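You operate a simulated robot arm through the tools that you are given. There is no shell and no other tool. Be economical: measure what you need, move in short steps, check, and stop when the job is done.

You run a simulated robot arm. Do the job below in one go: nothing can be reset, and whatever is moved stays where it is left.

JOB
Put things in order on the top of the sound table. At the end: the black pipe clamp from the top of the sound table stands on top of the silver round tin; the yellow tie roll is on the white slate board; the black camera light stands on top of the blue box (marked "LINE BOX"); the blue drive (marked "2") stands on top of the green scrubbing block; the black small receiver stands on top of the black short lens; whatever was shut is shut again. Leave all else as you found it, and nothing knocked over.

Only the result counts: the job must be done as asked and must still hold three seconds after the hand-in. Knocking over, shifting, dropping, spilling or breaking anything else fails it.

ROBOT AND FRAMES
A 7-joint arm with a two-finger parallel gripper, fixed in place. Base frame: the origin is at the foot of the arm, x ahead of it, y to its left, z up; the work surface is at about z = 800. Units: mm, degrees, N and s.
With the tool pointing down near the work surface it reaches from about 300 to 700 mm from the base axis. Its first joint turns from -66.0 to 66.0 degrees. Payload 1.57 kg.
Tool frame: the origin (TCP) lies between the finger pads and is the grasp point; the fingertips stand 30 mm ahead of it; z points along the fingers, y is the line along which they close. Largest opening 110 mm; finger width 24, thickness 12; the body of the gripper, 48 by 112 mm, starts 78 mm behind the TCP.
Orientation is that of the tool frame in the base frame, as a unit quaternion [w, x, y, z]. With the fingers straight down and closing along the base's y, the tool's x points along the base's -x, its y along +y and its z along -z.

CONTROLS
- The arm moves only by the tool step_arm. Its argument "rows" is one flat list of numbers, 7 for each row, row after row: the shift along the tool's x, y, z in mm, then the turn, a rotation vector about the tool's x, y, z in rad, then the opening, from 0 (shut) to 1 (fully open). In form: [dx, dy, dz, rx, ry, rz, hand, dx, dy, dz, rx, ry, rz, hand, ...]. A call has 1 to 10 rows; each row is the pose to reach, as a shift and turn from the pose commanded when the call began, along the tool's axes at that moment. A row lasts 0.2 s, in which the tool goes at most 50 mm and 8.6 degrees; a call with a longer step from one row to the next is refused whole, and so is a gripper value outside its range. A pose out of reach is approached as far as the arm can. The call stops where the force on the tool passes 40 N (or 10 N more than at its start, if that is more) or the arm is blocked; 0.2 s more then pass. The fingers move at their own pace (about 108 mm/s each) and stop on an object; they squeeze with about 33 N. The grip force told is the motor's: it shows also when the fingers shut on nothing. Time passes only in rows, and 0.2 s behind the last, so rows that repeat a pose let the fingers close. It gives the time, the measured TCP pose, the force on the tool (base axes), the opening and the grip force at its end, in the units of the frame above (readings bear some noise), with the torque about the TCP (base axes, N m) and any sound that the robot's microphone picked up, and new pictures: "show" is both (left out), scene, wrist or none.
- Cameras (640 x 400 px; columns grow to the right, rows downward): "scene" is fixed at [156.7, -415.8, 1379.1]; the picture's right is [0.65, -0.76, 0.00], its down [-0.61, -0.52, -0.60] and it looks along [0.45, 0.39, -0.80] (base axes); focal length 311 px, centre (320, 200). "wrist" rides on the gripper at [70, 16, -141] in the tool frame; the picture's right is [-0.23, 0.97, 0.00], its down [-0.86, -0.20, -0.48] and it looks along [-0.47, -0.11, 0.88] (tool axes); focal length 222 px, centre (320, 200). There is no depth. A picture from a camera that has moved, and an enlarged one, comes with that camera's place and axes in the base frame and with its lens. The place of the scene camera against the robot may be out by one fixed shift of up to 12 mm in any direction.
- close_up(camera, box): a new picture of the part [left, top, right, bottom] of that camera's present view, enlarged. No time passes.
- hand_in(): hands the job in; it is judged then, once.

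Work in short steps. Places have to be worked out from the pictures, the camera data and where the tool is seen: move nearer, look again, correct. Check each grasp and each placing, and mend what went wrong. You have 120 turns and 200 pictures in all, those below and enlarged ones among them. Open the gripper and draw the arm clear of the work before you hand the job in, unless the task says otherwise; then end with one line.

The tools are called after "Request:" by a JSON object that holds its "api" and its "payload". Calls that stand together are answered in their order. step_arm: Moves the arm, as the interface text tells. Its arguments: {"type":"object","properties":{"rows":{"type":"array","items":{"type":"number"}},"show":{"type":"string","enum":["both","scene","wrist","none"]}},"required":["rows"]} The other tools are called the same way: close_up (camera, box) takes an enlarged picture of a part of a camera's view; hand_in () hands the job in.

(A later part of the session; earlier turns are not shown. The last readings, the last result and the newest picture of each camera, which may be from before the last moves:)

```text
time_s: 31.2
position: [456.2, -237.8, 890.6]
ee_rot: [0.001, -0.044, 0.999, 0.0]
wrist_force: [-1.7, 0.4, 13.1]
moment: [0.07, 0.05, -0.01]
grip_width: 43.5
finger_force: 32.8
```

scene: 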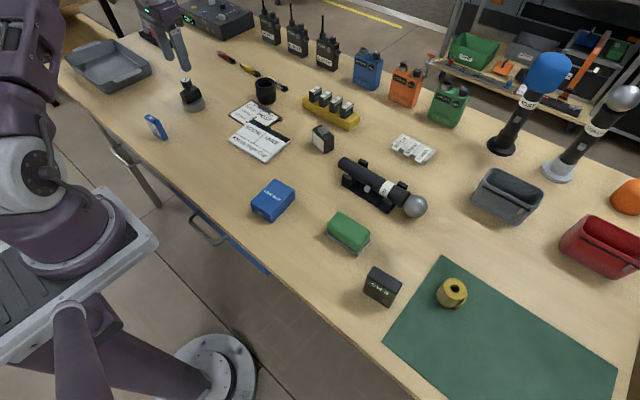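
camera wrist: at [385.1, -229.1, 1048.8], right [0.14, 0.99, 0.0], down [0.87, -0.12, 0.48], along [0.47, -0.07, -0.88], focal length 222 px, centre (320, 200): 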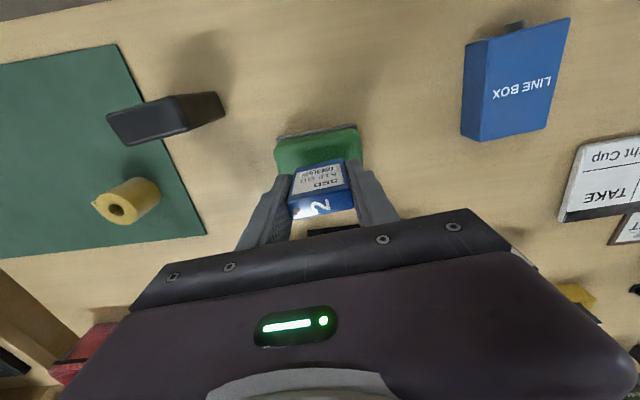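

Contact is now firm at 13 N, so I'll open a little, then rise straight up.

Request:
{"api": "step_arm", "payload": {"rows": [0, 0, -0.4, 0, 0, 0, 0.5, 0, 0, -0.4, 0, 0, 0, 0.6, 0, 0, -25, 0, 0, 0, 0.6, 0, 0, -65, 0, 0, 0, 0.6, 0, 0, -65, 0, 0, 0, 0.6]}}

Request:
{"api": "close_up", "payload": {"camera": "wrist", "box": [250, 110, 390, 230]}}

Request:
{"api": "close_up", "payload": {"camera": "scene", "box": [310, 180, 420, 310]}}

```text
time_s: 32.4
position: [453.9, -238.1, 954.8]
ee_rot: [-0.001, -0.044, 0.999, -0.001]
wrist_force: [-0.4, -0.2, 0.6]
moment: [0.0, 0.0, 0.02]
grip_width: 65.9
finger_force: 0.1
camera wrist: at [383.6, -227.9, 1096.3], right [0.14, 0.99, 0.0], down [0.87, -0.12, 0.48], along [0.47, -0.07, -0.88], focal length 222 px, centre (320, 200)
```

scene: 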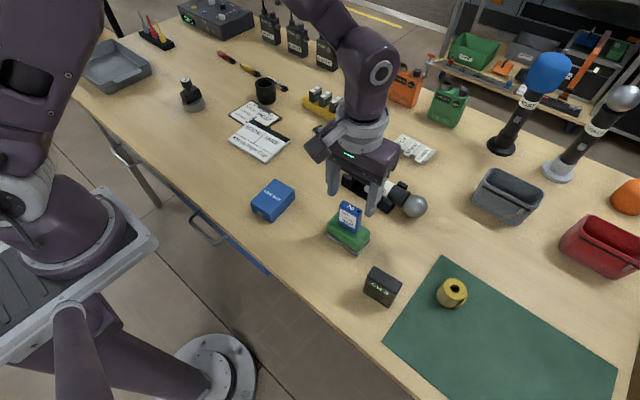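
wrist: 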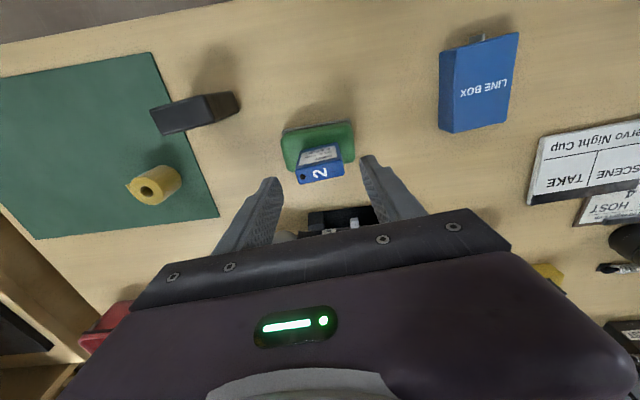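

```text
3.33 times, centred on (320, 170) of wrist
camera zoom: at [383.6, -227.9, 1096.3], right [0.14, 0.99, 0.0], down [0.87, -0.12, 0.48], along [0.47, -0.07, -0.88], focal length 740 px, centre (320, 300)
```

zoom: 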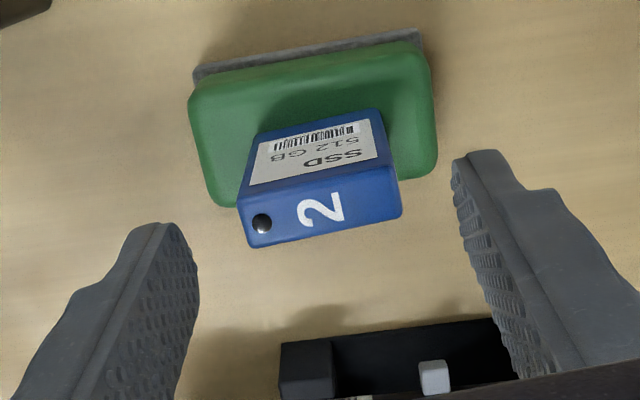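

```text
3.08 times, centred on (365, 245) of scene
camera zoom: at [156.7, -415.8, 1379.1], right [0.65, -0.76, 0.0], down [-0.61, -0.52, -0.6], along [0.45, 0.39, -0.8], focal length 956 px, centre (182, 62)
```

zoom: 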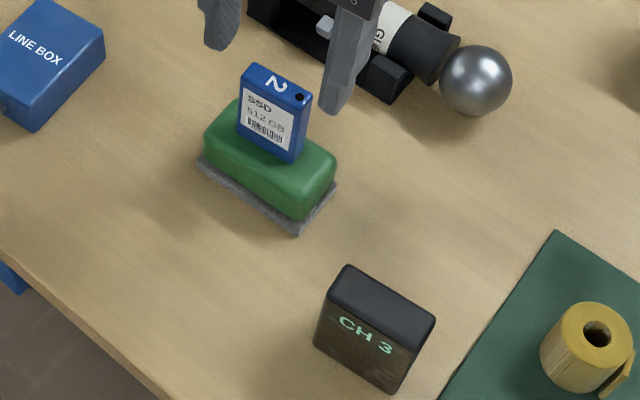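

The drive stands centred on the green block. Next is the receiver "CH 3", near (394, -352); I'll go above it to look.

Request:
{"api": "step_arm", "payload": {"rows": [23, -35, 0, 0, 0, 0, 1, 46, -70, 0, 0, 0, 0, 1, 70, -106, 0, 0, 0, 0, 1, 70, -106, 0, 0, 0, 0, 1], "show": "wrist"}}

Request:
{"api": "close_up", "payload": {"camera": "wrist", "box": [240, 90, 400, 210]}}

```text
time_s: 33.4
position: [393.3, -350.1, 955.2]
ee_rot: [-0.001, -0.044, 0.999, 0.0]
wrist_force: [0.2, 0.1, -0.7]
moment: [0.01, 0.01, -0.04]
grip_width: 109.9
finger_force: 0.1
camera wrist: at [322.7, -340.7, 1096.7], right [0.14, 0.99, 0.0], down [0.87, -0.12, 0.48], along [0.47, -0.07, -0.88], focal length 222 px, centre (320, 200)
```

wrist: 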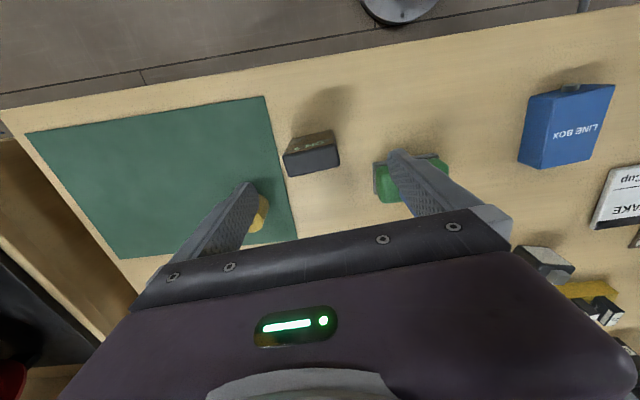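

```text
3.33 times, centred on (320, 150) of wrist
camera zoom: at [322.7, -340.7, 1096.7], right [0.14, 0.99, 0.0], down [0.87, -0.12, 0.48], along [0.47, -0.07, -0.88], focal length 740 px, centre (320, 367)
```

zoom: 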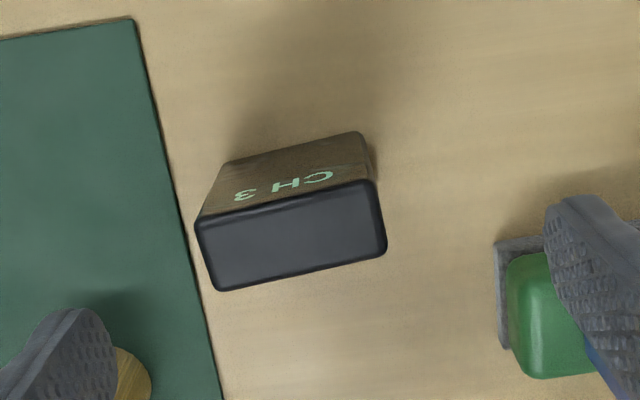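

The receiver's top centre is at (395, -361, 871), about 57 × 24 mm, and it aligns with the present tool yaw. I'll descend around it.

Request:
{"api": "step_arm", "payload": {"rows": [-1, -11, 10, 0, 0, 0, 0.85, -1, -11, 45, 0, 0, 0, 0.85, -1, -11, 80, 0, 0, 0, 0.85, -1, -11, 107, 0, 0, 0, 0.85, -1, -11, 107, 0, 0, 0, 0.85], "show": "wrist"}}

```text
time_s: 34.6
position: [395.3, -362.3, 848.2]
ee_rot: [-0.001, -0.045, 0.999, 0.0]
wrist_force: [0.1, 0.3, 0.5]
moment: [-0.02, 0.0, 0.03]
grip_width: 93.6
finger_force: 0.0
camera wrist: at [324.8, -352.3, 990.2], right [0.14, 0.99, 0.0], down [0.87, -0.12, 0.48], along [0.47, -0.07, -0.88], focal length 222 px, centre (320, 200)
```

wrist: 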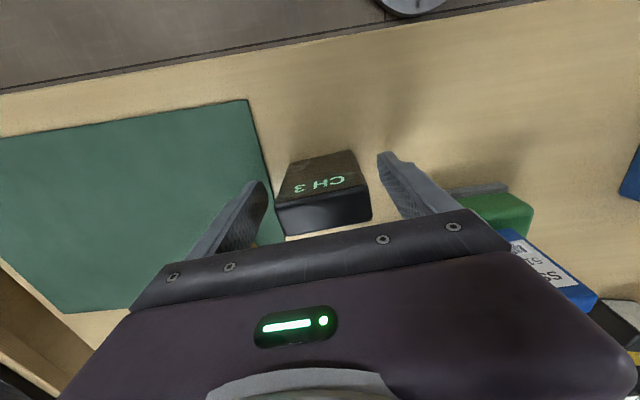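

It's centred, so I'll close and lift.

Request:
{"api": "step_arm", "payload": {"rows": [0, 0, 0, 0, 0, 0, 0.5, 0, 0, 0, 0, 0, 0, 0.3, 0, 0, 0, 0, 0, 0, 0.3, 0, 0, -35, 0, 0, 0, 0.3, 0, 0, -75, 0, 0, 0, 0.3, 0, 0, -115, 0, 0, 0, 0.3], "show": "wrist"}}

```text
time_s: 36.0
position: [395.0, -360.3, 964.1]
ee_rot: [-0.001, -0.043, 0.999, 0.0]
wrist_force: [0.7, 0.2, -1.1]
moment: [0.02, -0.01, 0.01]
grip_width: 57.9
finger_force: 32.6
camera wrist: at [325.6, -350.1, 1105.9], right [0.14, 0.99, 0.0], down [0.87, -0.12, 0.48], along [0.47, -0.07, -0.88], focal length 222 px, centre (320, 200)
```

wrist: 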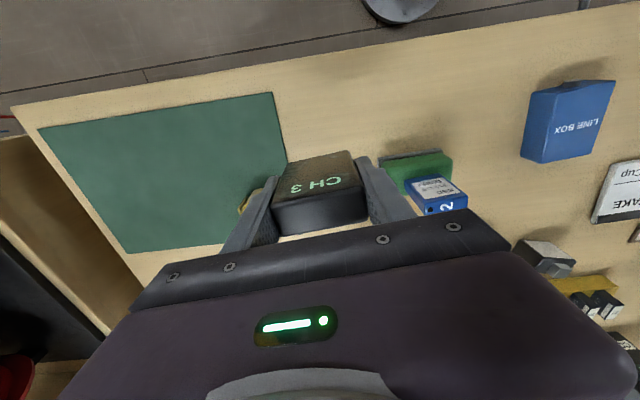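

The receiver is gripped at 57.9 mm. I'll lift a bit more and carry it inside the drive's position toward the left.

Request:
{"api": "step_arm", "payload": {"rows": [0, 10, -36, 0, 0, 0, 0.3, -6, 56, -36, 0, 0, 0, 0.3, -12, 102, -36, 0, 0, 0, 0.3, -18, 148, -36, 0, 0, 0, 0.3, -24, 194, -36, 0, 0, 0, 0.3, -30, 240, -36, 0, 0, 0, 0.3, -36, 286, -36, 0, 0, 0, 0.3, -42, 332, -36, 0, 0, 0, 0.3, -50, 378, -36, 0, 0, 0, 0.3, -58, 426, -36, 0, 0, 0, 0.3], "show": "wrist"}}

```text
time_s: 38.2
position: [418.2, 70.4, 999.3]
ee_rot: [0.0, -0.044, 0.999, 0.0]
wrist_force: [0.1, 0.3, 0.3]
moment: [-0.03, 0.0, -0.03]
grip_width: 57.4
finger_force: 33.5
camera wrist: at [348.0, 81.2, 1140.3], right [0.14, 0.99, 0.0], down [0.87, -0.12, 0.48], along [0.47, -0.07, -0.88], focal length 222 px, centre (320, 200)
```

wrist: 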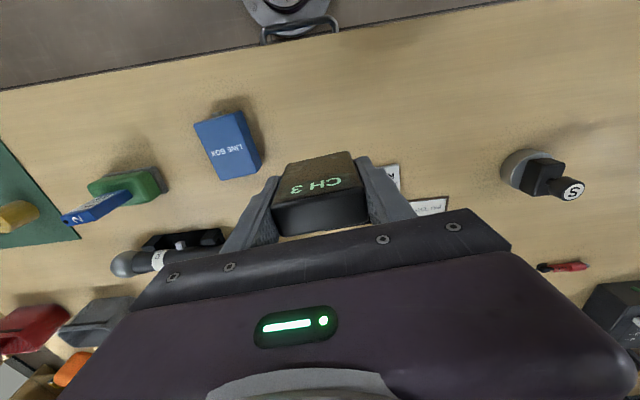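

The receiver hides the lens from here. I'll move out to about (600, 80), beside the lens, to measure it.

Request:
{"api": "step_arm", "payload": {"rows": [-40, -2, 0, 0, 0, 0, 0.3, -85, -3, 0, 0, 0, 0, 0.3, -130, -5, 10, 0, 0, 0, 0.3, -165, -6, 20, 0, 0, 0, 0.3, -182, -6, 20, 0, 0, 0, 0.3, -182, -6, 20, 0, 0, 0, 0.3]}}

Request:
{"api": "close_up", "payload": {"camera": "wrist", "box": [380, 110, 540, 230]}}

```text
time_s: 39.6
position: [599.9, 80.7, 978.7]
ee_rot: [0.0, -0.044, 0.999, 0.0]
wrist_force: [-0.4, -0.6, -1.6]
moment: [-0.03, -0.02, -0.01]
grip_width: 57.6
finger_force: 32.7
camera wrist: at [529.5, 90.5, 1120.4], right [0.14, 0.99, 0.0], down [0.87, -0.12, 0.48], along [0.47, -0.07, -0.88], focal length 222 px, centre (320, 200)
```

scene: 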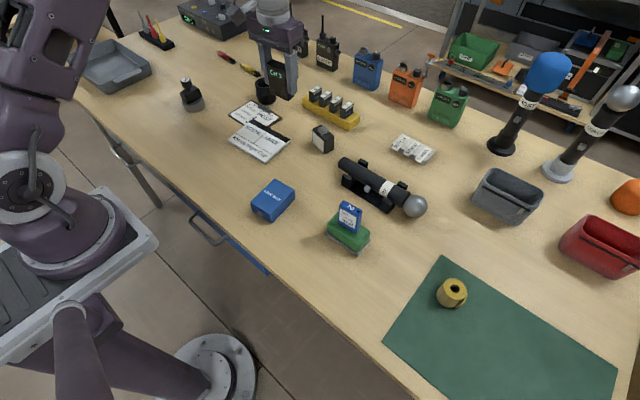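
wrist: 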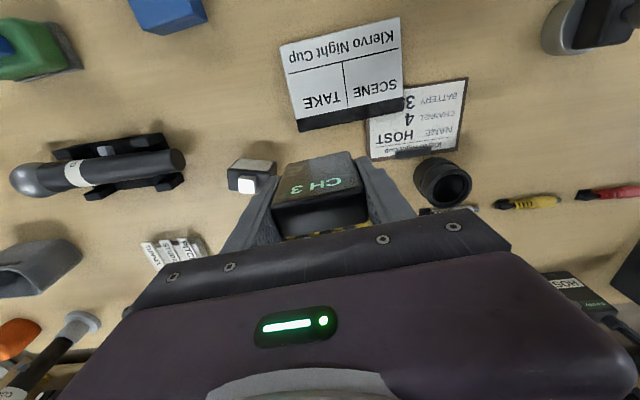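

```text
3.33 times, centred on (460, 170) of wrist
camera zoom: at [529.5, 90.5, 1120.4], right [0.14, 0.99, 0.0], down [0.87, -0.12, 0.48], along [0.47, -0.07, -0.88], focal length 740 px, centre (-147, 300)
```

zoom: 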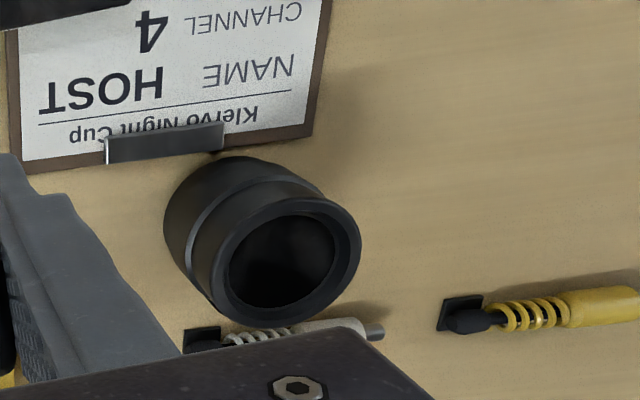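

The lens triangulates to (683, 244) with its top at z≈847, a radius of about 725 mm and near the reach limit. I'll test how far the arm can go vertically.

Request:
{"api": "step_arm", "payload": {"rows": [-20, 30, 10, 0, 0, 0, 0.3, -40, 60, 20, 0, 0, 0, 0.3, -60, 92, 30, 0, 0, 0, 0.3, -80, 125, 40, 0, 0, 0, 0.3, -97, 155, 45, 0, 0, 0, 0.3, -97, 155, 45, 0, 0, 0, 0.3]}}

```text
time_s: 41.0
position: [649.9, 220.1, 928.6]
ee_rot: [-0.001, -0.043, 0.999, -0.001]
wrist_force: [0.9, 0.3, -1.7]
moment: [-0.02, 0.01, 0.02]
grip_width: 57.6
finger_force: 32.8
out of reach, approached as far as the arm can: row 4, 5, 6
camera wrist: at [580.5, 230.3, 1071.2], right [0.14, 0.99, 0.0], down [0.87, -0.12, 0.48], along [0.47, -0.07, -0.88], focal length 222 px, centre (320, 200)
```

scene: 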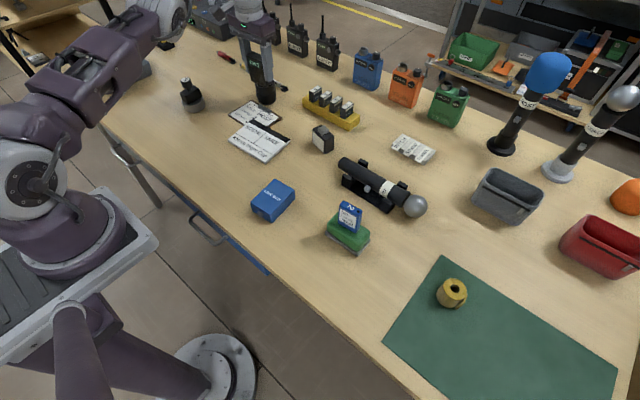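
wrist: 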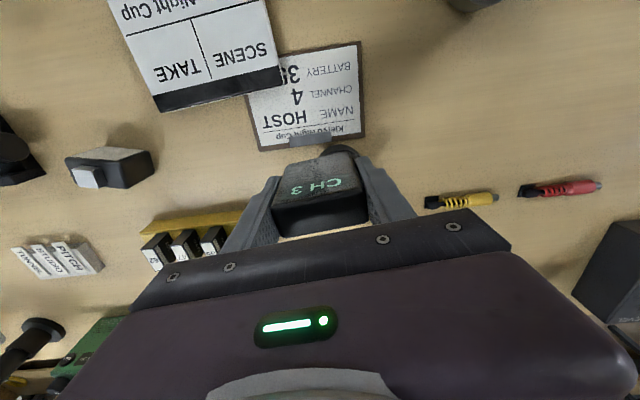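

The arm stops at radius ~686, about 36 mm short, so the tool must lean outward. I'll set the receiver on a free spot near (420, 150), regrip it with the tool tilted 20°, then place it.

Request:
{"api": "step_arm", "payload": {"rows": [35, -8, -10, 0, 0, 0, 0.3, 75, -16, -20, 0, 0, 0, 0.3, 115, -24, -20, 0, 0, 0, 0.3, 155, -32, -20, 0, 0, 0, 0.3, 195, -41, -20, 0, 0, 0, 0.3, 235, -50, -20, 0, 0, 0, 0.3, 235, -50, -20, 0, 0, 0, 0.3]}}

```text
time_s: 42.6
position: [650.8, 220.7, 929.8]
ee_rot: [-0.001, -0.045, 0.999, 0.0]
wrist_force: [0.0, 0.1, -0.5]
moment: [-0.03, -0.01, 0.0]
grip_width: 57.8
finger_force: 33.3
out of reach, approached as far as the arm can: row 1, 2, 3, 4, 5, 6, 7
camera wrist: at [580.6, 230.1, 1071.4], right [0.14, 0.99, 0.0], down [0.87, -0.12, 0.48], along [0.47, -0.07, -0.88], focal length 222 px, centre (320, 200)
```

scene: 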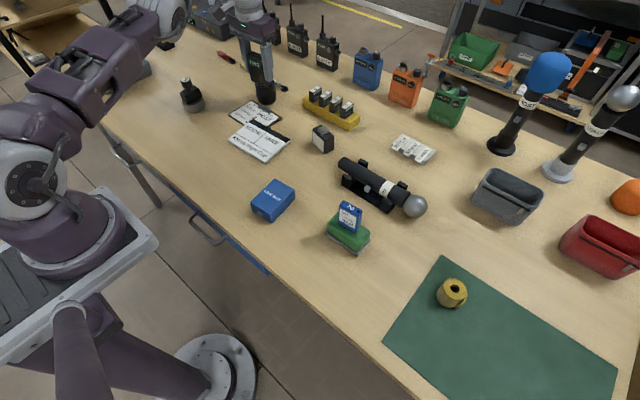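
wrist: 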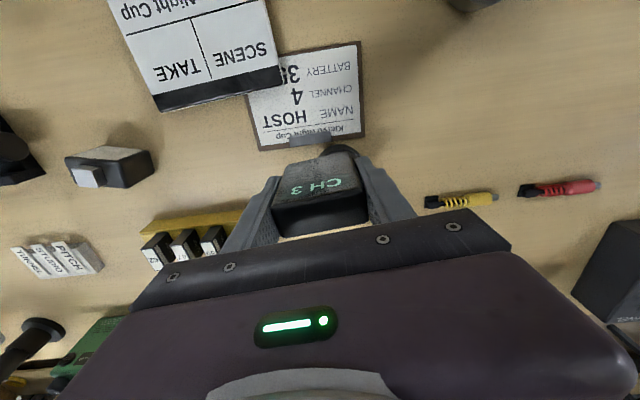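

Stuck at the stretched singularity again. I'll use small retreat steps of about 8 mm, with a slight rise.

Request:
{"api": "step_arm", "payload": {"rows": [6, -2, -4, 0, 0, 0, 0.3, 12, -4, -8, 0, 0, 0, 0.3, 20, -8, -14, 0, 0, 0, 0.3, 30, -12, -20, 0, 0, 0, 0.3], "show": "none"}}

```text
time_s: 43.6
position: [628.8, 210.4, 950.0]
ee_rot: [-0.001, -0.045, 0.999, 0.0]
wrist_force: [0.6, -0.4, -1.2]
moment: [-0.02, -0.03, 0.0]
grip_width: 57.2
finger_force: 33.2
```

Free. Now to the open spot near (420, 150).

Request:
{"api": "step_arm", "payload": {"rows": [20, -5, 0, 0, 0, 0, 0.3, 60, -12, 0, 0, 0, 0, 0.3, 100, -20, 0, 0, 0, 0, 0.3, 140, -28, 0, 0, 0, 0, 0.3, 180, -35, 0, 0, 0, 0, 0.3, 213, -41, 0, 0, 0, 0, 0.3, 213, -41, 0, 0, 0, 0, 0.3]}}

```text
time_s: 45.2
position: [421.0, 149.7, 947.7]
ee_rot: [0.0, -0.045, 0.999, 0.0]
wrist_force: [0.0, 0.0, -1.6]
moment: [0.04, 0.0, 0.01]
grip_width: 57.6
finger_force: 33.1
camera wrist: at [350.4, 159.8, 1089.2], right [0.14, 0.99, 0.0], down [0.87, -0.12, 0.48], along [0.47, -0.07, -0.88], focal length 222 px, centre (320, 200)
```

scene: 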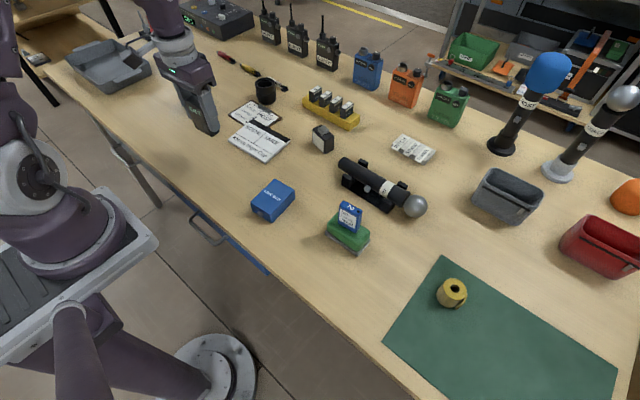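
wrist: 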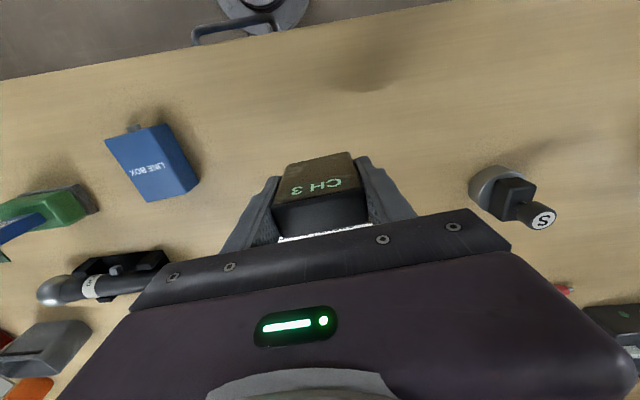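

The area under the receiver is clear, so I'll lower it to the table.

Request:
{"api": "step_arm", "payload": {"rows": [0, 0, 40, 0, 0, 0, 0.3, 0, 0, 75, 0, 0, 0, 0.3, 0, 0, 92, 0, 0, 0, 0.3, 0, 0, 97, 0, 0, 0, 0.3, 0, 0, 99, 0, 0, 0, 0.3], "show": "none"}}

```text
time_s: 46.4
position: [420.9, 151.0, 851.5]
ee_rot: [-0.001, -0.044, 0.999, 0.0]
wrist_force: [0.1, 0.3, -0.7]
moment: [0.0, 0.0, -0.01]
grip_width: 57.8
finger_force: 32.7
```

Request:
{"api": "step_arm", "payload": {"rows": [0, 0, 1.5, 0, 0, 0, 0.3, 0, 0, 1.5, 0, 0, 0, 0.3], "show": "none"}}

```text
time_s: 47.0
position: [421.6, 151.5, 850.6]
ee_rot: [-0.001, -0.044, 0.999, 0.0]
wrist_force: [-0.9, -0.1, -1.4]
moment: [-0.02, 0.01, 0.01]
grip_width: 57.6
finger_force: 33.0
```

Still no contact; another 1.5 mm down.

Request:
{"api": "step_arm", "payload": {"rows": [0, 0, 1.5, 0, 0, 0, 0.3, 0, 0, 1.5, 0, 0, 0, 0.3], "show": "none"}}

```text
time_s: 47.6
position: [420.8, 152.0, 847.8]
ee_rot: [-0.001, -0.045, 0.999, 0.0]
wrist_force: [-0.6, -0.6, -1.3]
moment: [0.05, 0.03, 0.01]
grip_width: 57.3
finger_force: 32.4
```

Request:
{"api": "step_arm", "payload": {"rows": [0, 0, 1, 0, 0, 0, 0.3, 0, 0, 1, 0, 0, 0, 0.3], "show": "none"}}

```text
time_s: 48.2
position: [421.4, 152.6, 847.8]
ee_rot: [0.0, -0.045, 0.999, 0.0]
wrist_force: [-3.8, -2.3, 29.8]
moment: [-0.08, 0.07, -0.01]
grip_width: 57.7
finger_force: 33.0
```

Contact. I'll ease off, open the fingers, and tilt the tool 20° outward about the grasp point.

Request:
{"api": "step_arm", "payload": {"rows": [0, 0, -0.7, 0, 0, 0, 0.4, 0, 0, -0.7, 0, 0, 0, 0.8, 0, 0, -0.7, 0, 0, 0, 0.8, 0, 0, -2, 0, -0.12, 0, 0.8, 0, 0, -2, 0, -0.24, 0, 0.8, 0, 0, -2, 0, -0.35, 0, 0.8, 0, 0, -2, 0, -0.35, 0, 0.8]}}

```text
time_s: 49.8
position: [421.1, 154.7, 848.7]
ee_rot: [0.175, -0.044, 0.984, 0.007]
wrist_force: [-0.1, -1.1, -0.1]
moment: [0.02, -0.04, 0.0]
grip_width: 87.9
finger_force: 0.0
camera wrist: at [306.7, 159.1, 958.7], right [0.13, 0.99, 0.08], down [0.65, -0.14, 0.74], along [0.75, -0.04, -0.67], focal length 222 px, centre (320, 200)
```

scene: 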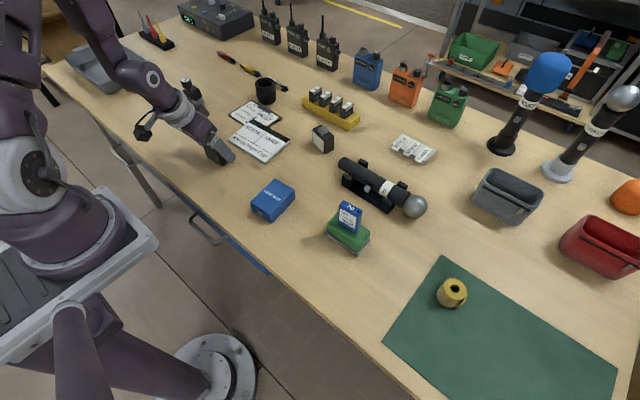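
wrist: 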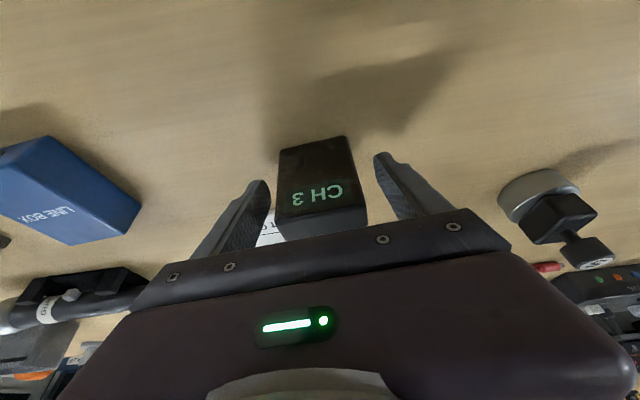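

The tilt is right and the receiver is untouched. I'll close and check the grip.

Request:
{"api": "step_arm", "payload": {"rows": [0, 0, 0, 0, 0, 0, 0.5, 0, 0, 0, 0, 0, 0, 0.3, 0, 0, 0, 0, 0, 0, 0.3, 0, 0, 0, 0, 0, 0, 0.3], "show": "wrist"}}

```text
time_s: 50.8
position: [421.7, 152.1, 850.2]
ee_rot: [0.173, -0.044, 0.984, 0.008]
wrist_force: [0.3, -0.3, 3.3]
moment: [-0.08, -0.01, -0.06]
grip_width: 57.6
finger_force: 33.4
camera wrist: at [306.9, 159.1, 958.8], right [0.13, 0.99, 0.08], down [0.66, -0.14, 0.74], along [0.74, -0.04, -0.67], focal length 222 px, centre (320, 200)
```

wrist: 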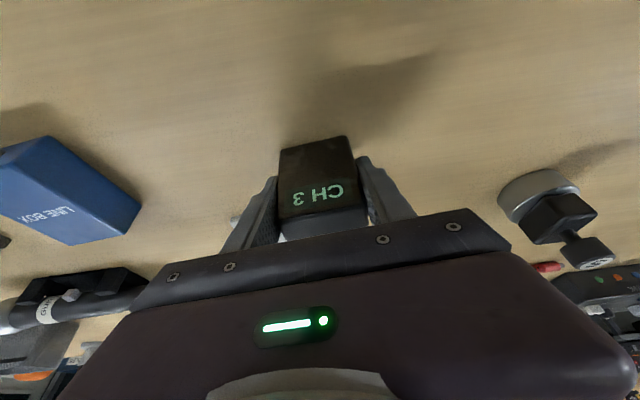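

Regripped at 57.6 mm. I'll lift it and carry it toward the lens, also turning it 15° to face along the radius.

Request:
{"api": "step_arm", "payload": {"rows": [-16, 0, -45, 0, 0, 0, 0.3, -32.6, 0, -89.3, 0, 0, 0, 0.3, -71, 9, -75.4, -0.018, 0, -0.049, 0.3, -109, 18, -61.5, -0.036, 0, -0.098, 0.3, -147, 27, -47.6, -0.053, 0, -0.147, 0.3, -185, 36, -33.7, -0.071, 0, -0.196, 0.3, -223.4, 45, -19.7, -0.089, 0, -0.2445, 0.3, -223.4, 45, -19.7, -0.089, 0, -0.2445, 0.3]}}

```text
time_s: 52.6
position: [620.3, 215.2, 945.2]
ee_rot: [0.17, -0.171, 0.97, 0.03]
wrist_force: [-0.1, -0.3, -0.9]
moment: [0.05, -0.02, -0.02]
grip_width: 57.5
finger_force: 33.7
camera wrist: at [508.0, 191.3, 1054.4], right [-0.13, 0.99, 0.08], down [0.67, 0.03, 0.74], along [0.73, 0.15, -0.67], focal length 222 px, centre (320, 200)
```

scene: 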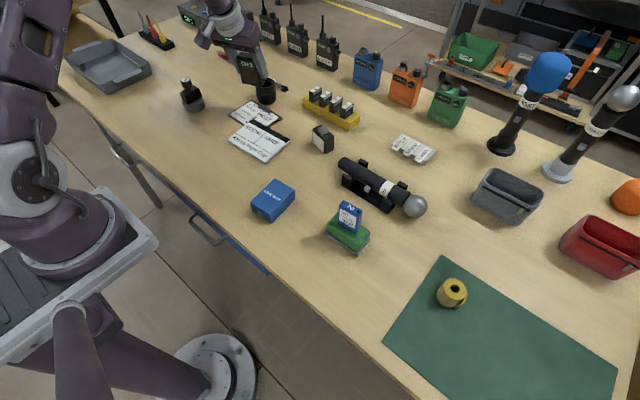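
wrist: 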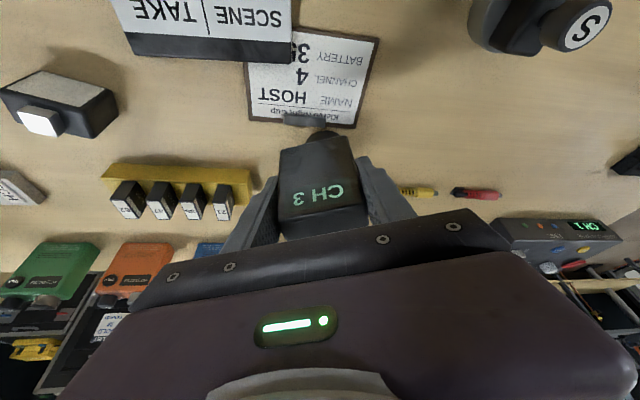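

I'll move over the lens at (681, 244), staying at z≈920, with small rows.

Request:
{"api": "step_arm", "payload": {"rows": [-14, 1.6, 11.6, 0, 0, 0, 0.3, -27, 3.2, 23, 0, 0, 0, 0.3, -41, 4.7, 35, 0, 0, 0, 0.3, -54.3, 6.3, 46.4, 0, 0, 0, 0.3, -54.3, 6.3, 46.4, 0, 0, 0, 0.3]}}

Request:
{"api": "close_up", "payload": {"camera": "wrist", "box": [250, 100, 410, 250]}}

Request:
{"api": "close_up", "payload": {"camera": "scene", "box": [230, 50, 310, 120]}}

```text
time_s: 53.8
position: [680.4, 243.7, 918.2]
ee_rot: [0.171, -0.171, 0.97, 0.03]
wrist_force: [-0.5, 0.4, -1.7]
moment: [0.01, 0.01, -0.01]
grip_width: 57.6
finger_force: 33.0
camera wrist: at [568.8, 220.3, 1028.2], right [-0.13, 0.99, 0.08], down [0.67, 0.03, 0.74], along [0.73, 0.15, -0.67], focal length 222 px, centre (320, 200)
```

scene: 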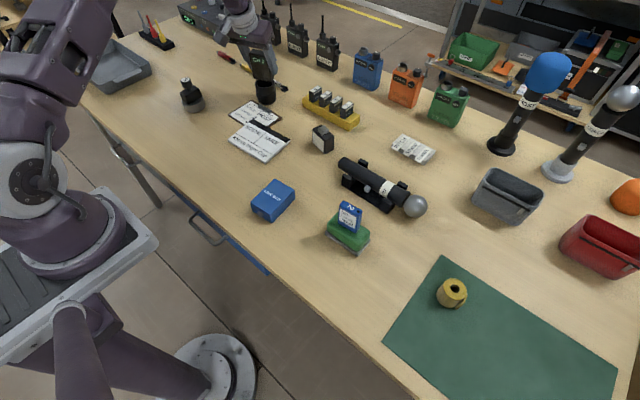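
wrist: 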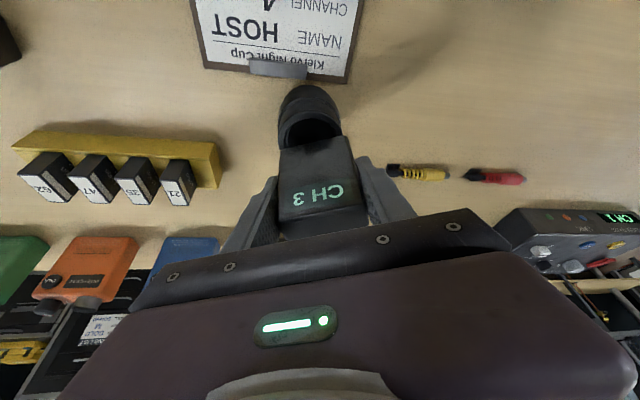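

```text
2.67 times, centred on (330, 175) of wrist
camera zoom: at [568.8, 220.3, 1028.2], right [-0.13, 0.99, 0.08], down [0.67, 0.03, 0.74], along [0.73, 0.15, -0.67], focal length 592 px, centre (293, 267)
```

zoom: 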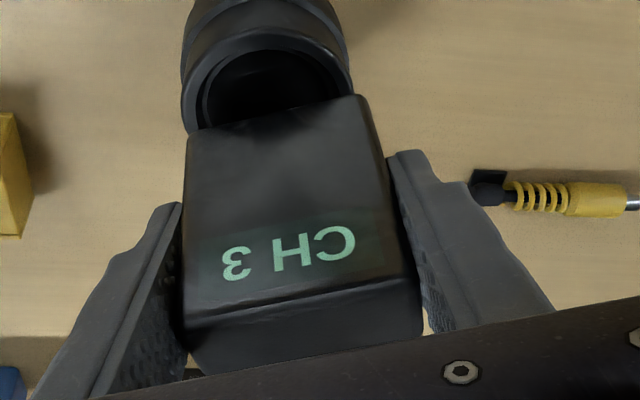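

```text
5.71 times, centred on (270, 85) of scene
camera zoom: at [156.7, -415.8, 1379.1], right [0.65, -0.76, 0.0], down [-0.61, -0.52, -0.6], along [0.45, 0.39, -0.8], focal length 1776 px, centre (606, 857)
```

zoom: 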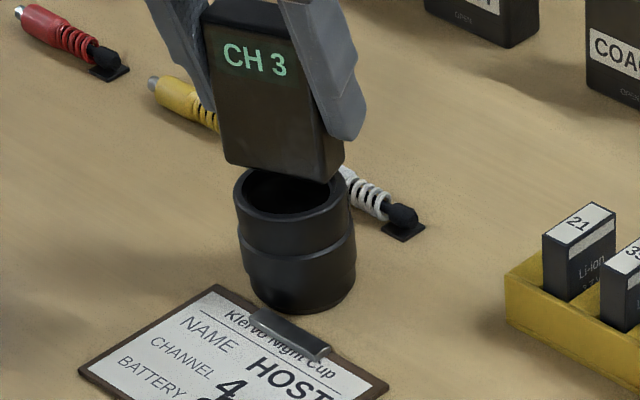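

The tilted reach works. The views put the lens at about (682, 244), so I'll nudge and lower 14 mm, then recheck.

Request:
{"api": "step_arm", "payload": {"rows": [1, 0, 5, 0, 0, 0, 0.3, 2, 0, 10, 0, 0, 0, 0.3, 2.8, -0.2, 13.9, 0, 0, 0, 0.3, 2.8, -0.2, 13.9, 0, 0, 0, 0.3], "show": "none"}}

Request:
{"api": "close_up", "payload": {"camera": "wrist", "box": [250, 70, 410, 190]}}

Request:
{"api": "close_up", "payload": {"camera": "scene", "box": [240, 60, 300, 110]}}

```text
time_s: 54.8
position: [685.6, 245.4, 908.5]
ee_rot: [0.174, -0.171, 0.969, 0.03]
wrist_force: [-2.3, -0.4, 29.7]
moment: [-0.03, -0.05, 0.01]
grip_width: 57.8
finger_force: 32.8
```

```text
3.33 times, centred on (330, 130) of wrist
camera zoom: at [572.0, 221.4, 1017.0], right [-0.13, 0.99, 0.08], down [0.66, 0.03, 0.75], along [0.74, 0.15, -0.66], focal length 740 px, centre (287, 433)
```

zoom: 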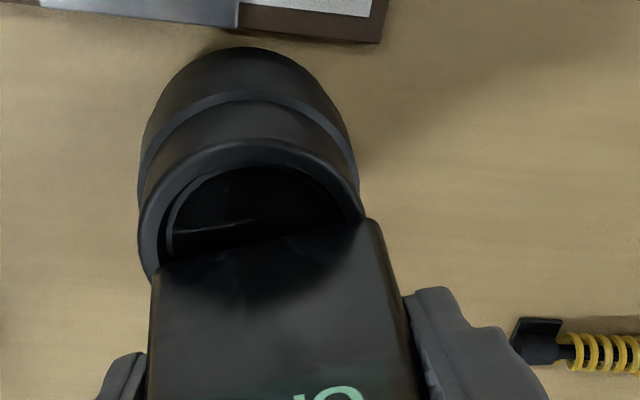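

```text
8.00 times, centred on (270, 85) of scene
camera zoom: at [156.0, -416.1, 1379.2], right [0.65, -0.76, 0.0], down [-0.61, -0.52, -0.6], along [0.46, 0.39, -0.8], focal length 2486 px, centre (720, 1120)
```

zoom: 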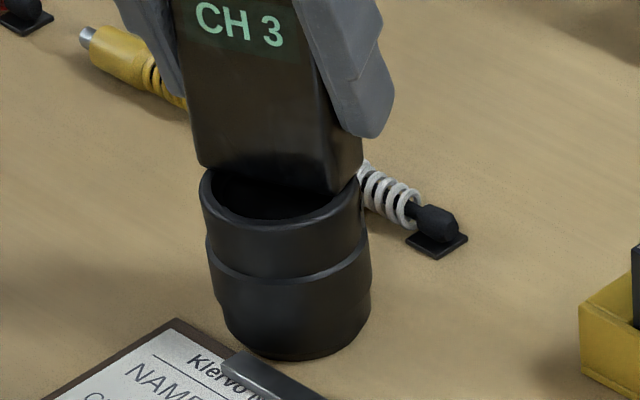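

Contact came early, so the lens top is at z≈858, which moves the lens centre to about (674, 238). I'll rise, shift back about 11 mm in x and 6 mm in y, and recheck.

Request:
{"api": "step_arm", "payload": {"rows": [-1.7, 0, -4.7, 0, 0, 0, 0.3, -3.4, 0, -9.4, 0, 0, 0, 0.3, 2, -1, -11.5, 0, 0, 0, 0.3, 8.2, -1.9, -13.6, 0, 0, 0, 0.3, 8.2, -1.9, -13.6, 0, 0, 0, 0.3], "show": "none"}}

Request:
{"api": "close_up", "payload": {"camera": "wrist", "box": [250, 70, 410, 190]}}

Request:
{"api": "close_up", "payload": {"camera": "scene", "box": [240, 60, 300, 110]}}

```text
time_s: 56.0
position: [671.8, 239.7, 915.0]
ee_rot: [0.171, -0.171, 0.97, 0.03]
wrist_force: [0.0, 0.6, -2.1]
moment: [-0.01, 0.02, 0.0]
grip_width: 57.5
finger_force: 32.4
```

```text
3.33 times, centred on (330, 130) of wrist
camera zoom: at [559.7, 216.0, 1024.1], right [-0.13, 0.99, 0.08], down [0.67, 0.03, 0.74], along [0.73, 0.15, -0.67], focal length 740 px, centre (287, 433)
```

zoom: 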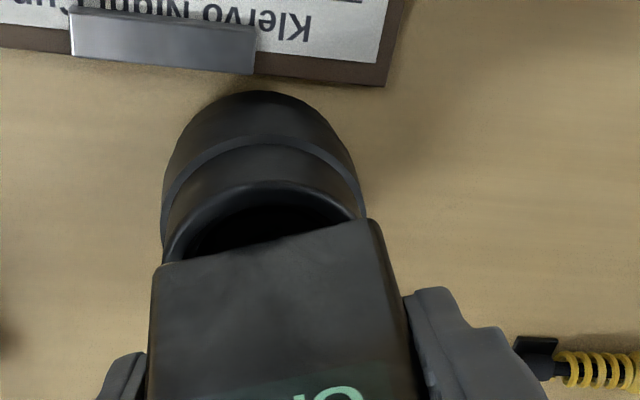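

```text
8.00 times, centred on (270, 85) of scene
camera zoom: at [156.7, -415.8, 1379.1], right [0.65, -0.76, 0.0], down [-0.61, -0.52, -0.6], along [0.45, 0.39, -0.8], focal length 2486 px, centre (720, 1120)
```

zoom: 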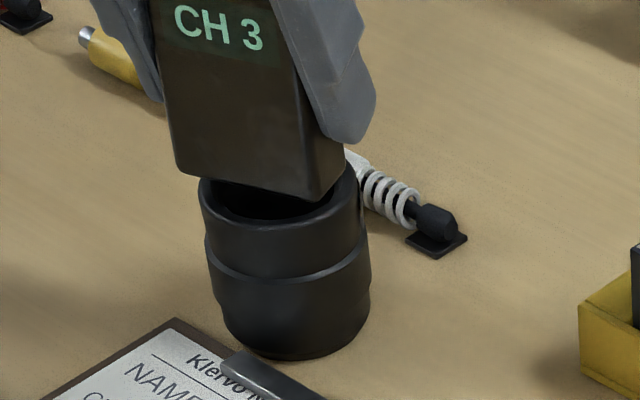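

Combining the views I get a lens centre of about (678, 238). I'll shift there just above the rim and check.

Request:
{"api": "step_arm", "payload": {"rows": [-2, -1.5, 2, 0, 0, 0, 0.3, -4.5, -3.5, 2, 0, 0, 0, 0.3, -3.5, -3.5, 5, 0, 0, 0, 0.3, -3.5, -3.5, 5, 0, 0, 0, 0.3], "show": "none"}}

Request:
{"api": "close_up", "payload": {"camera": "wrist", "box": [250, 70, 410, 190]}}

Request:
{"api": "close_up", "payload": {"camera": "scene", "box": [245, 65, 295, 105]}}

```text
time_s: 57.0
position: [677.5, 238.4, 911.0]
ee_rot: [0.171, -0.171, 0.97, 0.03]
wrist_force: [0.1, 0.8, -1.2]
moment: [0.03, 0.0, -0.03]
grip_width: 57.5
finger_force: 32.9
```

```text
3.33 times, centred on (330, 130) of wrist
camera zoom: at [565.6, 214.7, 1021.5], right [-0.13, 0.99, 0.08], down [0.67, 0.03, 0.74], along [0.73, 0.15, -0.67], focal length 740 px, centre (287, 433)
```

zoom: 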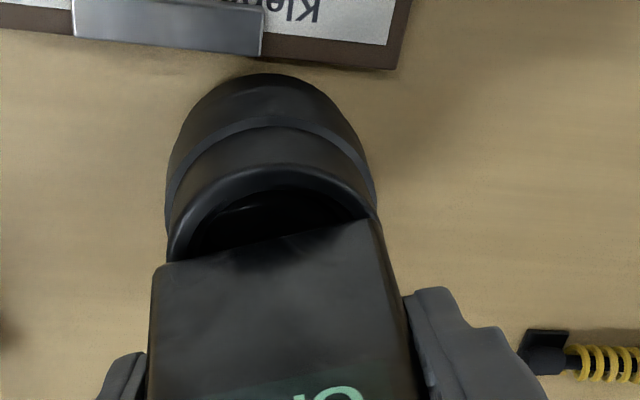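

```text
10.00 times, centred on (270, 85) of scene
camera zoom: at [156.7, -415.8, 1379.1], right [0.65, -0.76, 0.0], down [-0.61, -0.52, -0.6], along [0.45, 0.39, -0.8], focal length 3107 px, centre (820, 1350)
```

zoom: 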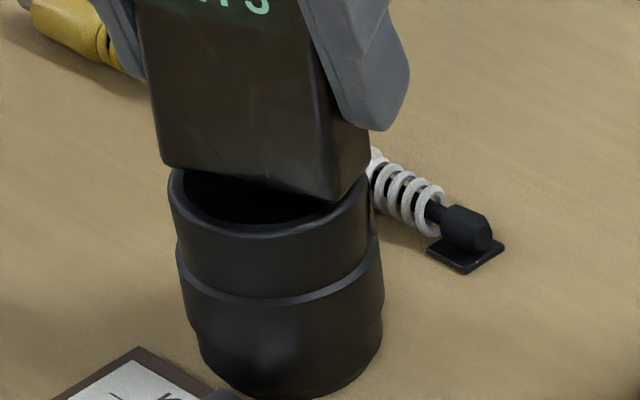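

Well centred now in both views. I'll lower in small steps to contact.

Request:
{"api": "step_arm", "payload": {"rows": [0.3, 0, 1, 0, 0, 0, 0.3, 0.5, 0, 1.6, 0, 0, 0, 0.3, 0.5, 0, 1.6, 0, 0, 0, 0.3], "show": "none"}}

```text
time_s: 57.8
position: [678.1, 238.3, 910.5]
ee_rot: [0.171, -0.171, 0.97, 0.029]
wrist_force: [-0.2, -0.4, -1.8]
moment: [0.0, -0.02, 0.02]
grip_width: 57.5
finger_force: 33.4
```

Request:
{"api": "step_arm", "payload": {"rows": [0.3, 0, 0.9, 0, 0, 0, 0.3, 0.3, 0, 0.9, 0, 0, 0, 0.3], "show": "none"}}

```text
time_s: 58.4
position: [677.9, 238.5, 909.4]
ee_rot: [0.171, -0.171, 0.97, 0.03]
wrist_force: [1.0, 0.8, -0.9]
moment: [-0.01, 0.01, -0.01]
grip_width: 57.6
finger_force: 33.1
```

Request:
{"api": "step_arm", "payload": {"rows": [0.3, 0, 0.9, 0, 0, 0, 0.3, 0.3, 0, 0.9, 0, 0, 0, 0.3], "show": "none"}}

```text
time_s: 59.0
position: [677.1, 238.1, 909.0]
ee_rot: [0.171, -0.171, 0.97, 0.03]
wrist_force: [0.4, 0.2, 0.1]
moment: [-0.02, 0.02, -0.01]
grip_width: 57.5
finger_force: 33.0
```

Request:
{"api": "step_arm", "payload": {"rows": [0.3, 0, 0.8, 0, 0, 0, 0.3, 0.3, 0, 0.8, 0, 0, 0, 0.3], "show": "none"}}

```text
time_s: 59.6
position: [676.7, 239.1, 907.8]
ee_rot: [0.172, -0.171, 0.97, 0.03]
wrist_force: [-2.2, -0.1, 8.2]
moment: [0.05, 0.02, 0.02]
grip_width: 57.7
finger_force: 33.2
```

Contact at 8 N. I'll release and back out along the tool axis.

Request:
{"api": "step_arm", "payload": {"rows": [0, 0, 0, 0, 0, 0, 0.45, 0, 0, 0, 0, 0, 0, 0.75, 0, 0, 0, 0, 0, 0, 0.75, 0, 0, -15, 0, 0, 0, 0.75, 0, 0, -40, 0, 0, 0, 0.75, 0, 0, -75, 0, 0, 0, 0.75, 0, 0, -110, 0, 0, 0, 0.75]}}

Request:
{"api": "close_up", "payload": {"camera": "scene", "box": [235, 35, 315, 115]}}

```text
time_s: 61.2
position: [641.5, 225.8, 1012.2]
ee_rot: [0.171, -0.171, 0.97, 0.031]
wrist_force: [-0.4, 0.1, -0.4]
moment: [-0.03, -0.02, -0.01]
grip_width: 82.6
finger_force: 0.1
camera wrist: at [529.5, 201.0, 1122.0], right [-0.13, 0.99, 0.08], down [0.67, 0.03, 0.74], along [0.73, 0.15, -0.67], focal length 222 px, centre (320, 200)
```

scene: 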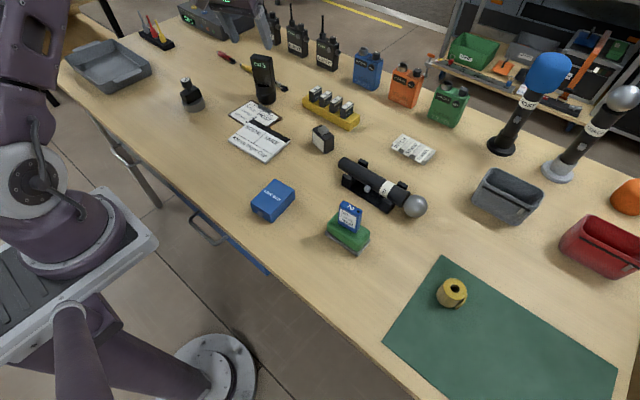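
wrist: 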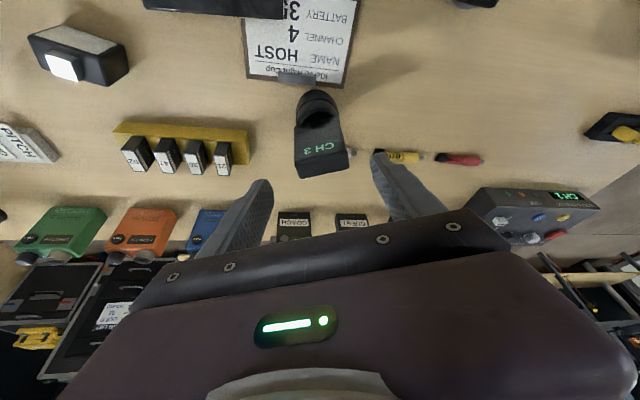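

```text
5.00 times, centred on (275, 75) of scene
camera zoom: at [156.7, -415.8, 1379.1], right [0.65, -0.76, 0.0], down [-0.61, -0.52, -0.6], along [0.45, 0.39, -0.8], focal length 1554 px, centre (545, 825)
```

zoom: 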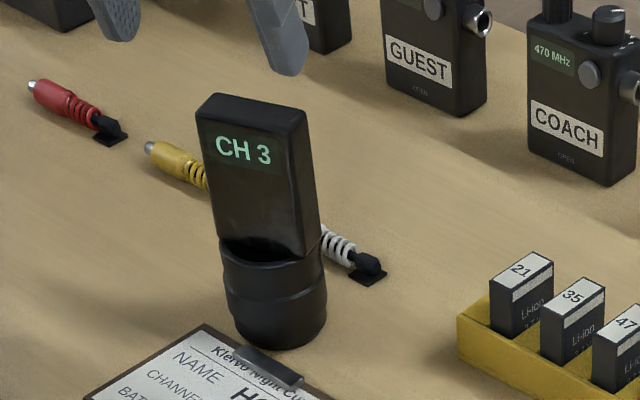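

The receiver stands squarely on the lens. Next is the camera light, near (622, -24); I'll return the tool to vertical while moving there.

Request:
{"api": "step_arm", "payload": {"rows": [10, -14, -3, 0.005, 0.028, 0.028, 0.75, 30, -42, -8, 0.016, 0.086, 0.086, 0.75, 56, -78, -15, 0.028, 0.155, 0.155, 0.75, 84, -117, -23, 0.04, 0.22, 0.22, 0.75, 113, -157, -31, 0.052, 0.286, 0.286, 0.75, 142.7, -197.5, -38.8, 0.0626, 0.3455, 0.3455, 0.75, 142.7, -197.5, -38.8, 0.0626, 0.3455, 0.3455, 0.75]}}

Request:
{"api": "close_up", "payload": {"camera": "wrist", "box": [240, 90, 400, 230]}}

```text
refused: row 6 steps farther than a row can; nothing moved
```

```text
2.86 times, centred on (320, 160) of wrist
camera zoom: at [529.5, 201.0, 1122.0], right [-0.13, 0.99, 0.08], down [0.67, 0.03, 0.74], along [0.73, 0.15, -0.67], focal length 635 px, centre (320, 314)
```

zoom: 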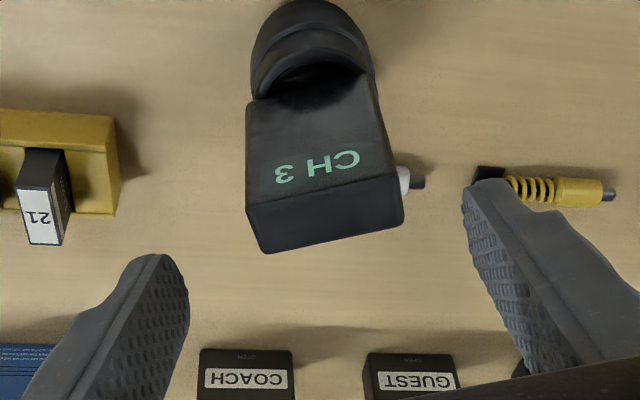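

One row was over the step limit; I'll resend with an extra row.

Request:
{"api": "step_arm", "payload": {"rows": [10, -14, -3, 0.005, 0.028, 0.028, 0.75, 30, -42, -8, 0.014, 0.075, 0.075, 0.75, 53, -73, -14, 0.025, 0.135, 0.135, 0.75, 76, -104, -20, 0.035, 0.19, 0.19, 0.75, 98, -135, -27, 0.045, 0.245, 0.245, 0.75, 120, -166, -33, 0.054, 0.296, 0.296, 0.75, 142.7, -197.5, -38.8, 0.0626, 0.3455, 0.3455, 0.75, 142.7, -197.5, -38.8, 0.0626, 0.3455, 0.3455, 0.75]}}

Request:
{"api": "close_up", "payload": {"camera": "wrist", "box": [240, 90, 400, 230]}}

```text
time_s: 63.0
position: [571.6, -10.7, 999.8]
ee_rot: [0.0, 0.001, 1.0, -0.002]
wrist_force: [0.3, -0.7, 0.4]
moment: [0.02, -0.02, -0.01]
grip_width: 82.5
finger_force: 0.1
camera wrist: at [502.5, 5.7, 1140.4], right [0.23, 0.97, 0.0], down [0.86, -0.2, 0.48], along [0.47, -0.11, -0.88], focal length 222 px, centre (320, 200)
```

scene: 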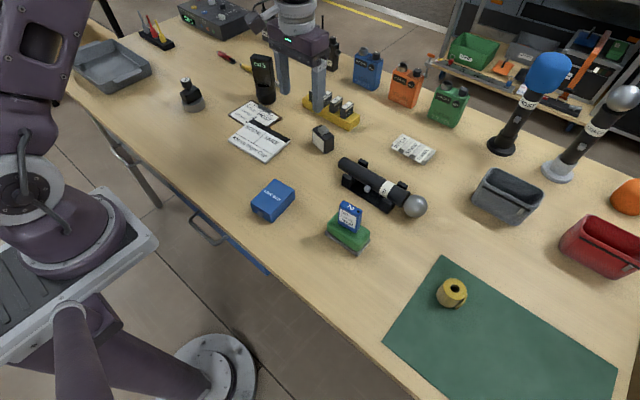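
wrist: 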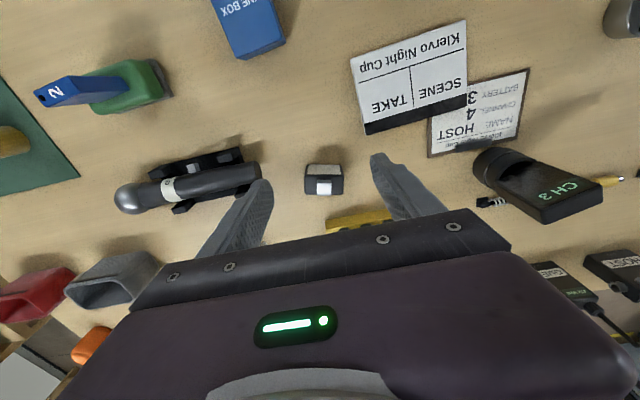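

```text
2.86 times, centred on (320, 160) of wrist
camera zoom: at [502.5, 5.7, 1140.4], right [0.23, 0.97, 0.0], down [0.86, -0.2, 0.48], along [0.47, -0.11, -0.88], focal length 635 px, centre (320, 314)
```

zoom: 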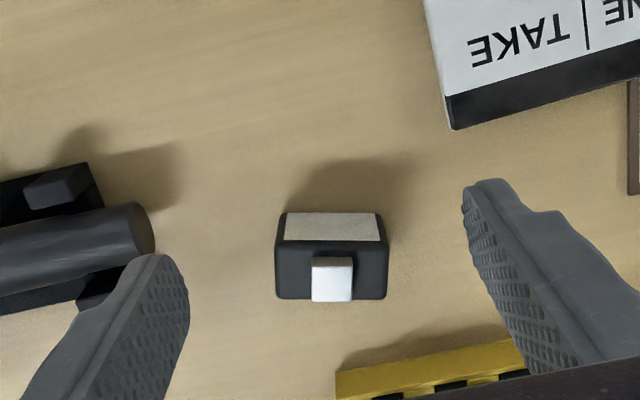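

The light's top centre is about (636, -19, 848), 54 × 28 mm, yawed -13°, with a small knob on top. I'll align above it and look again.

Request:
{"api": "step_arm", "payload": {"rows": [-22, -3, 26, 0, 0, 0.08, 0.75, -44, -6, 53, 0, 0, 0.16, 0.75, -64.4, -8.3, 80, 0, 0, 0.228, 0.75, -64.4, -8.3, 80, 0, 0, 0.228, 0.75], "show": "none"}}

Request:
{"api": "close_up", "payload": {"camera": "wrist", "box": [240, 100, 400, 230]}}

```text
time_s: 64.0
position: [634.6, -22.0, 918.9]
ee_rot: [0.0, 0.115, 0.993, 0.0]
wrist_force: [0.1, 0.2, -0.1]
moment: [-0.01, 0.02, -0.01]
grip_width: 82.3
finger_force: 0.0
```

```text
3.08 times, centred on (320, 165) of wrist
camera zoom: at [570.1, 10.6, 1059.9], right [0.44, 0.9, 0.0], down [0.79, -0.39, 0.48], along [0.43, -0.21, -0.88], focal length 684 px, centre (320, 308)
```

zoom: 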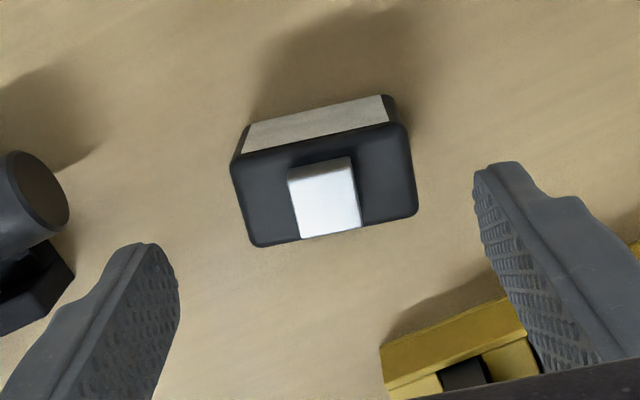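

Aligned and centred within 2 mm. I'll descend to grip height.

Request:
{"api": "step_arm", "payload": {"rows": [0, 2, 30, 0, 0, 0, 0.75, 0, 2, 60, 0, 0, 0, 0.75, 0, 2, 80, 0, 0, 0, 0.75, 0, 2, 80, 0, 0, 0, 0.75], "show": "wrist"}}

```text
time_s: 65.0
position: [635.0, -16.4, 838.0]
ee_rot: [0.0, 0.115, 0.993, -0.002]
wrist_force: [0.3, 0.5, 0.3]
moment: [-0.04, -0.02, 0.0]
grip_width: 82.4
finger_force: 0.0
camera wrist: at [571.8, 14.6, 979.9], right [0.44, 0.9, 0.0], down [0.79, -0.39, 0.48], along [0.43, -0.21, -0.88], focal length 222 px, centre (320, 200)
```

wrist: 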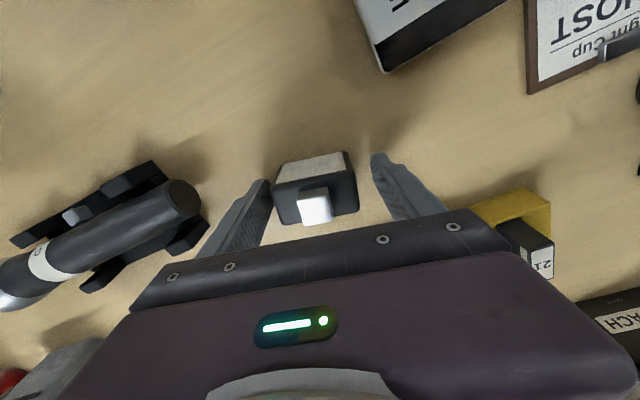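

Good position; I'll close and lift.

Request:
{"api": "step_arm", "payload": {"rows": [0, -1.5, 0, 0, 0, 0, 0.5, 0, -1.5, 0, 0, 0, 0, 0.3, 0, -1.5, 0, 0, 0, 0, 0.3, 0, -1.5, -30, 0, 0, 0, 0.3, 0, -1.5, -75, 0, 0, 0, 0.3, 0, -1.5, -122, 0, 0, 0, 0.3], "show": "wrist"}}

```text
time_s: 66.4
position: [635.8, -21.5, 961.5]
ee_rot: [-0.001, 0.114, 0.993, -0.001]
wrist_force: [-0.3, -0.4, -1.7]
moment: [0.03, 0.0, -0.01]
grip_width: 57.6
finger_force: 33.3
camera wrist: at [571.8, 10.3, 1103.5], right [0.44, 0.9, 0.0], down [0.79, -0.39, 0.48], along [0.43, -0.21, -0.88], focal length 222 px, centre (320, 200)
```

wrist: 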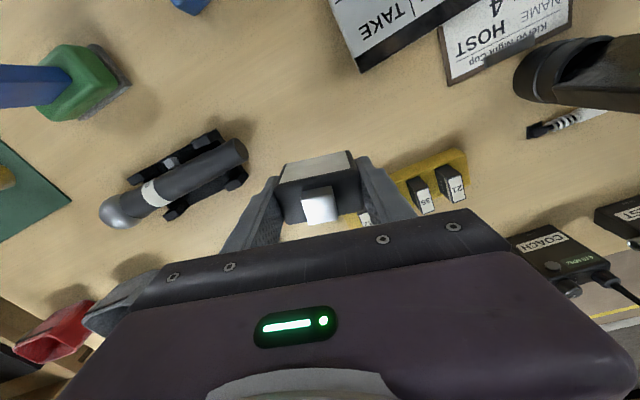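

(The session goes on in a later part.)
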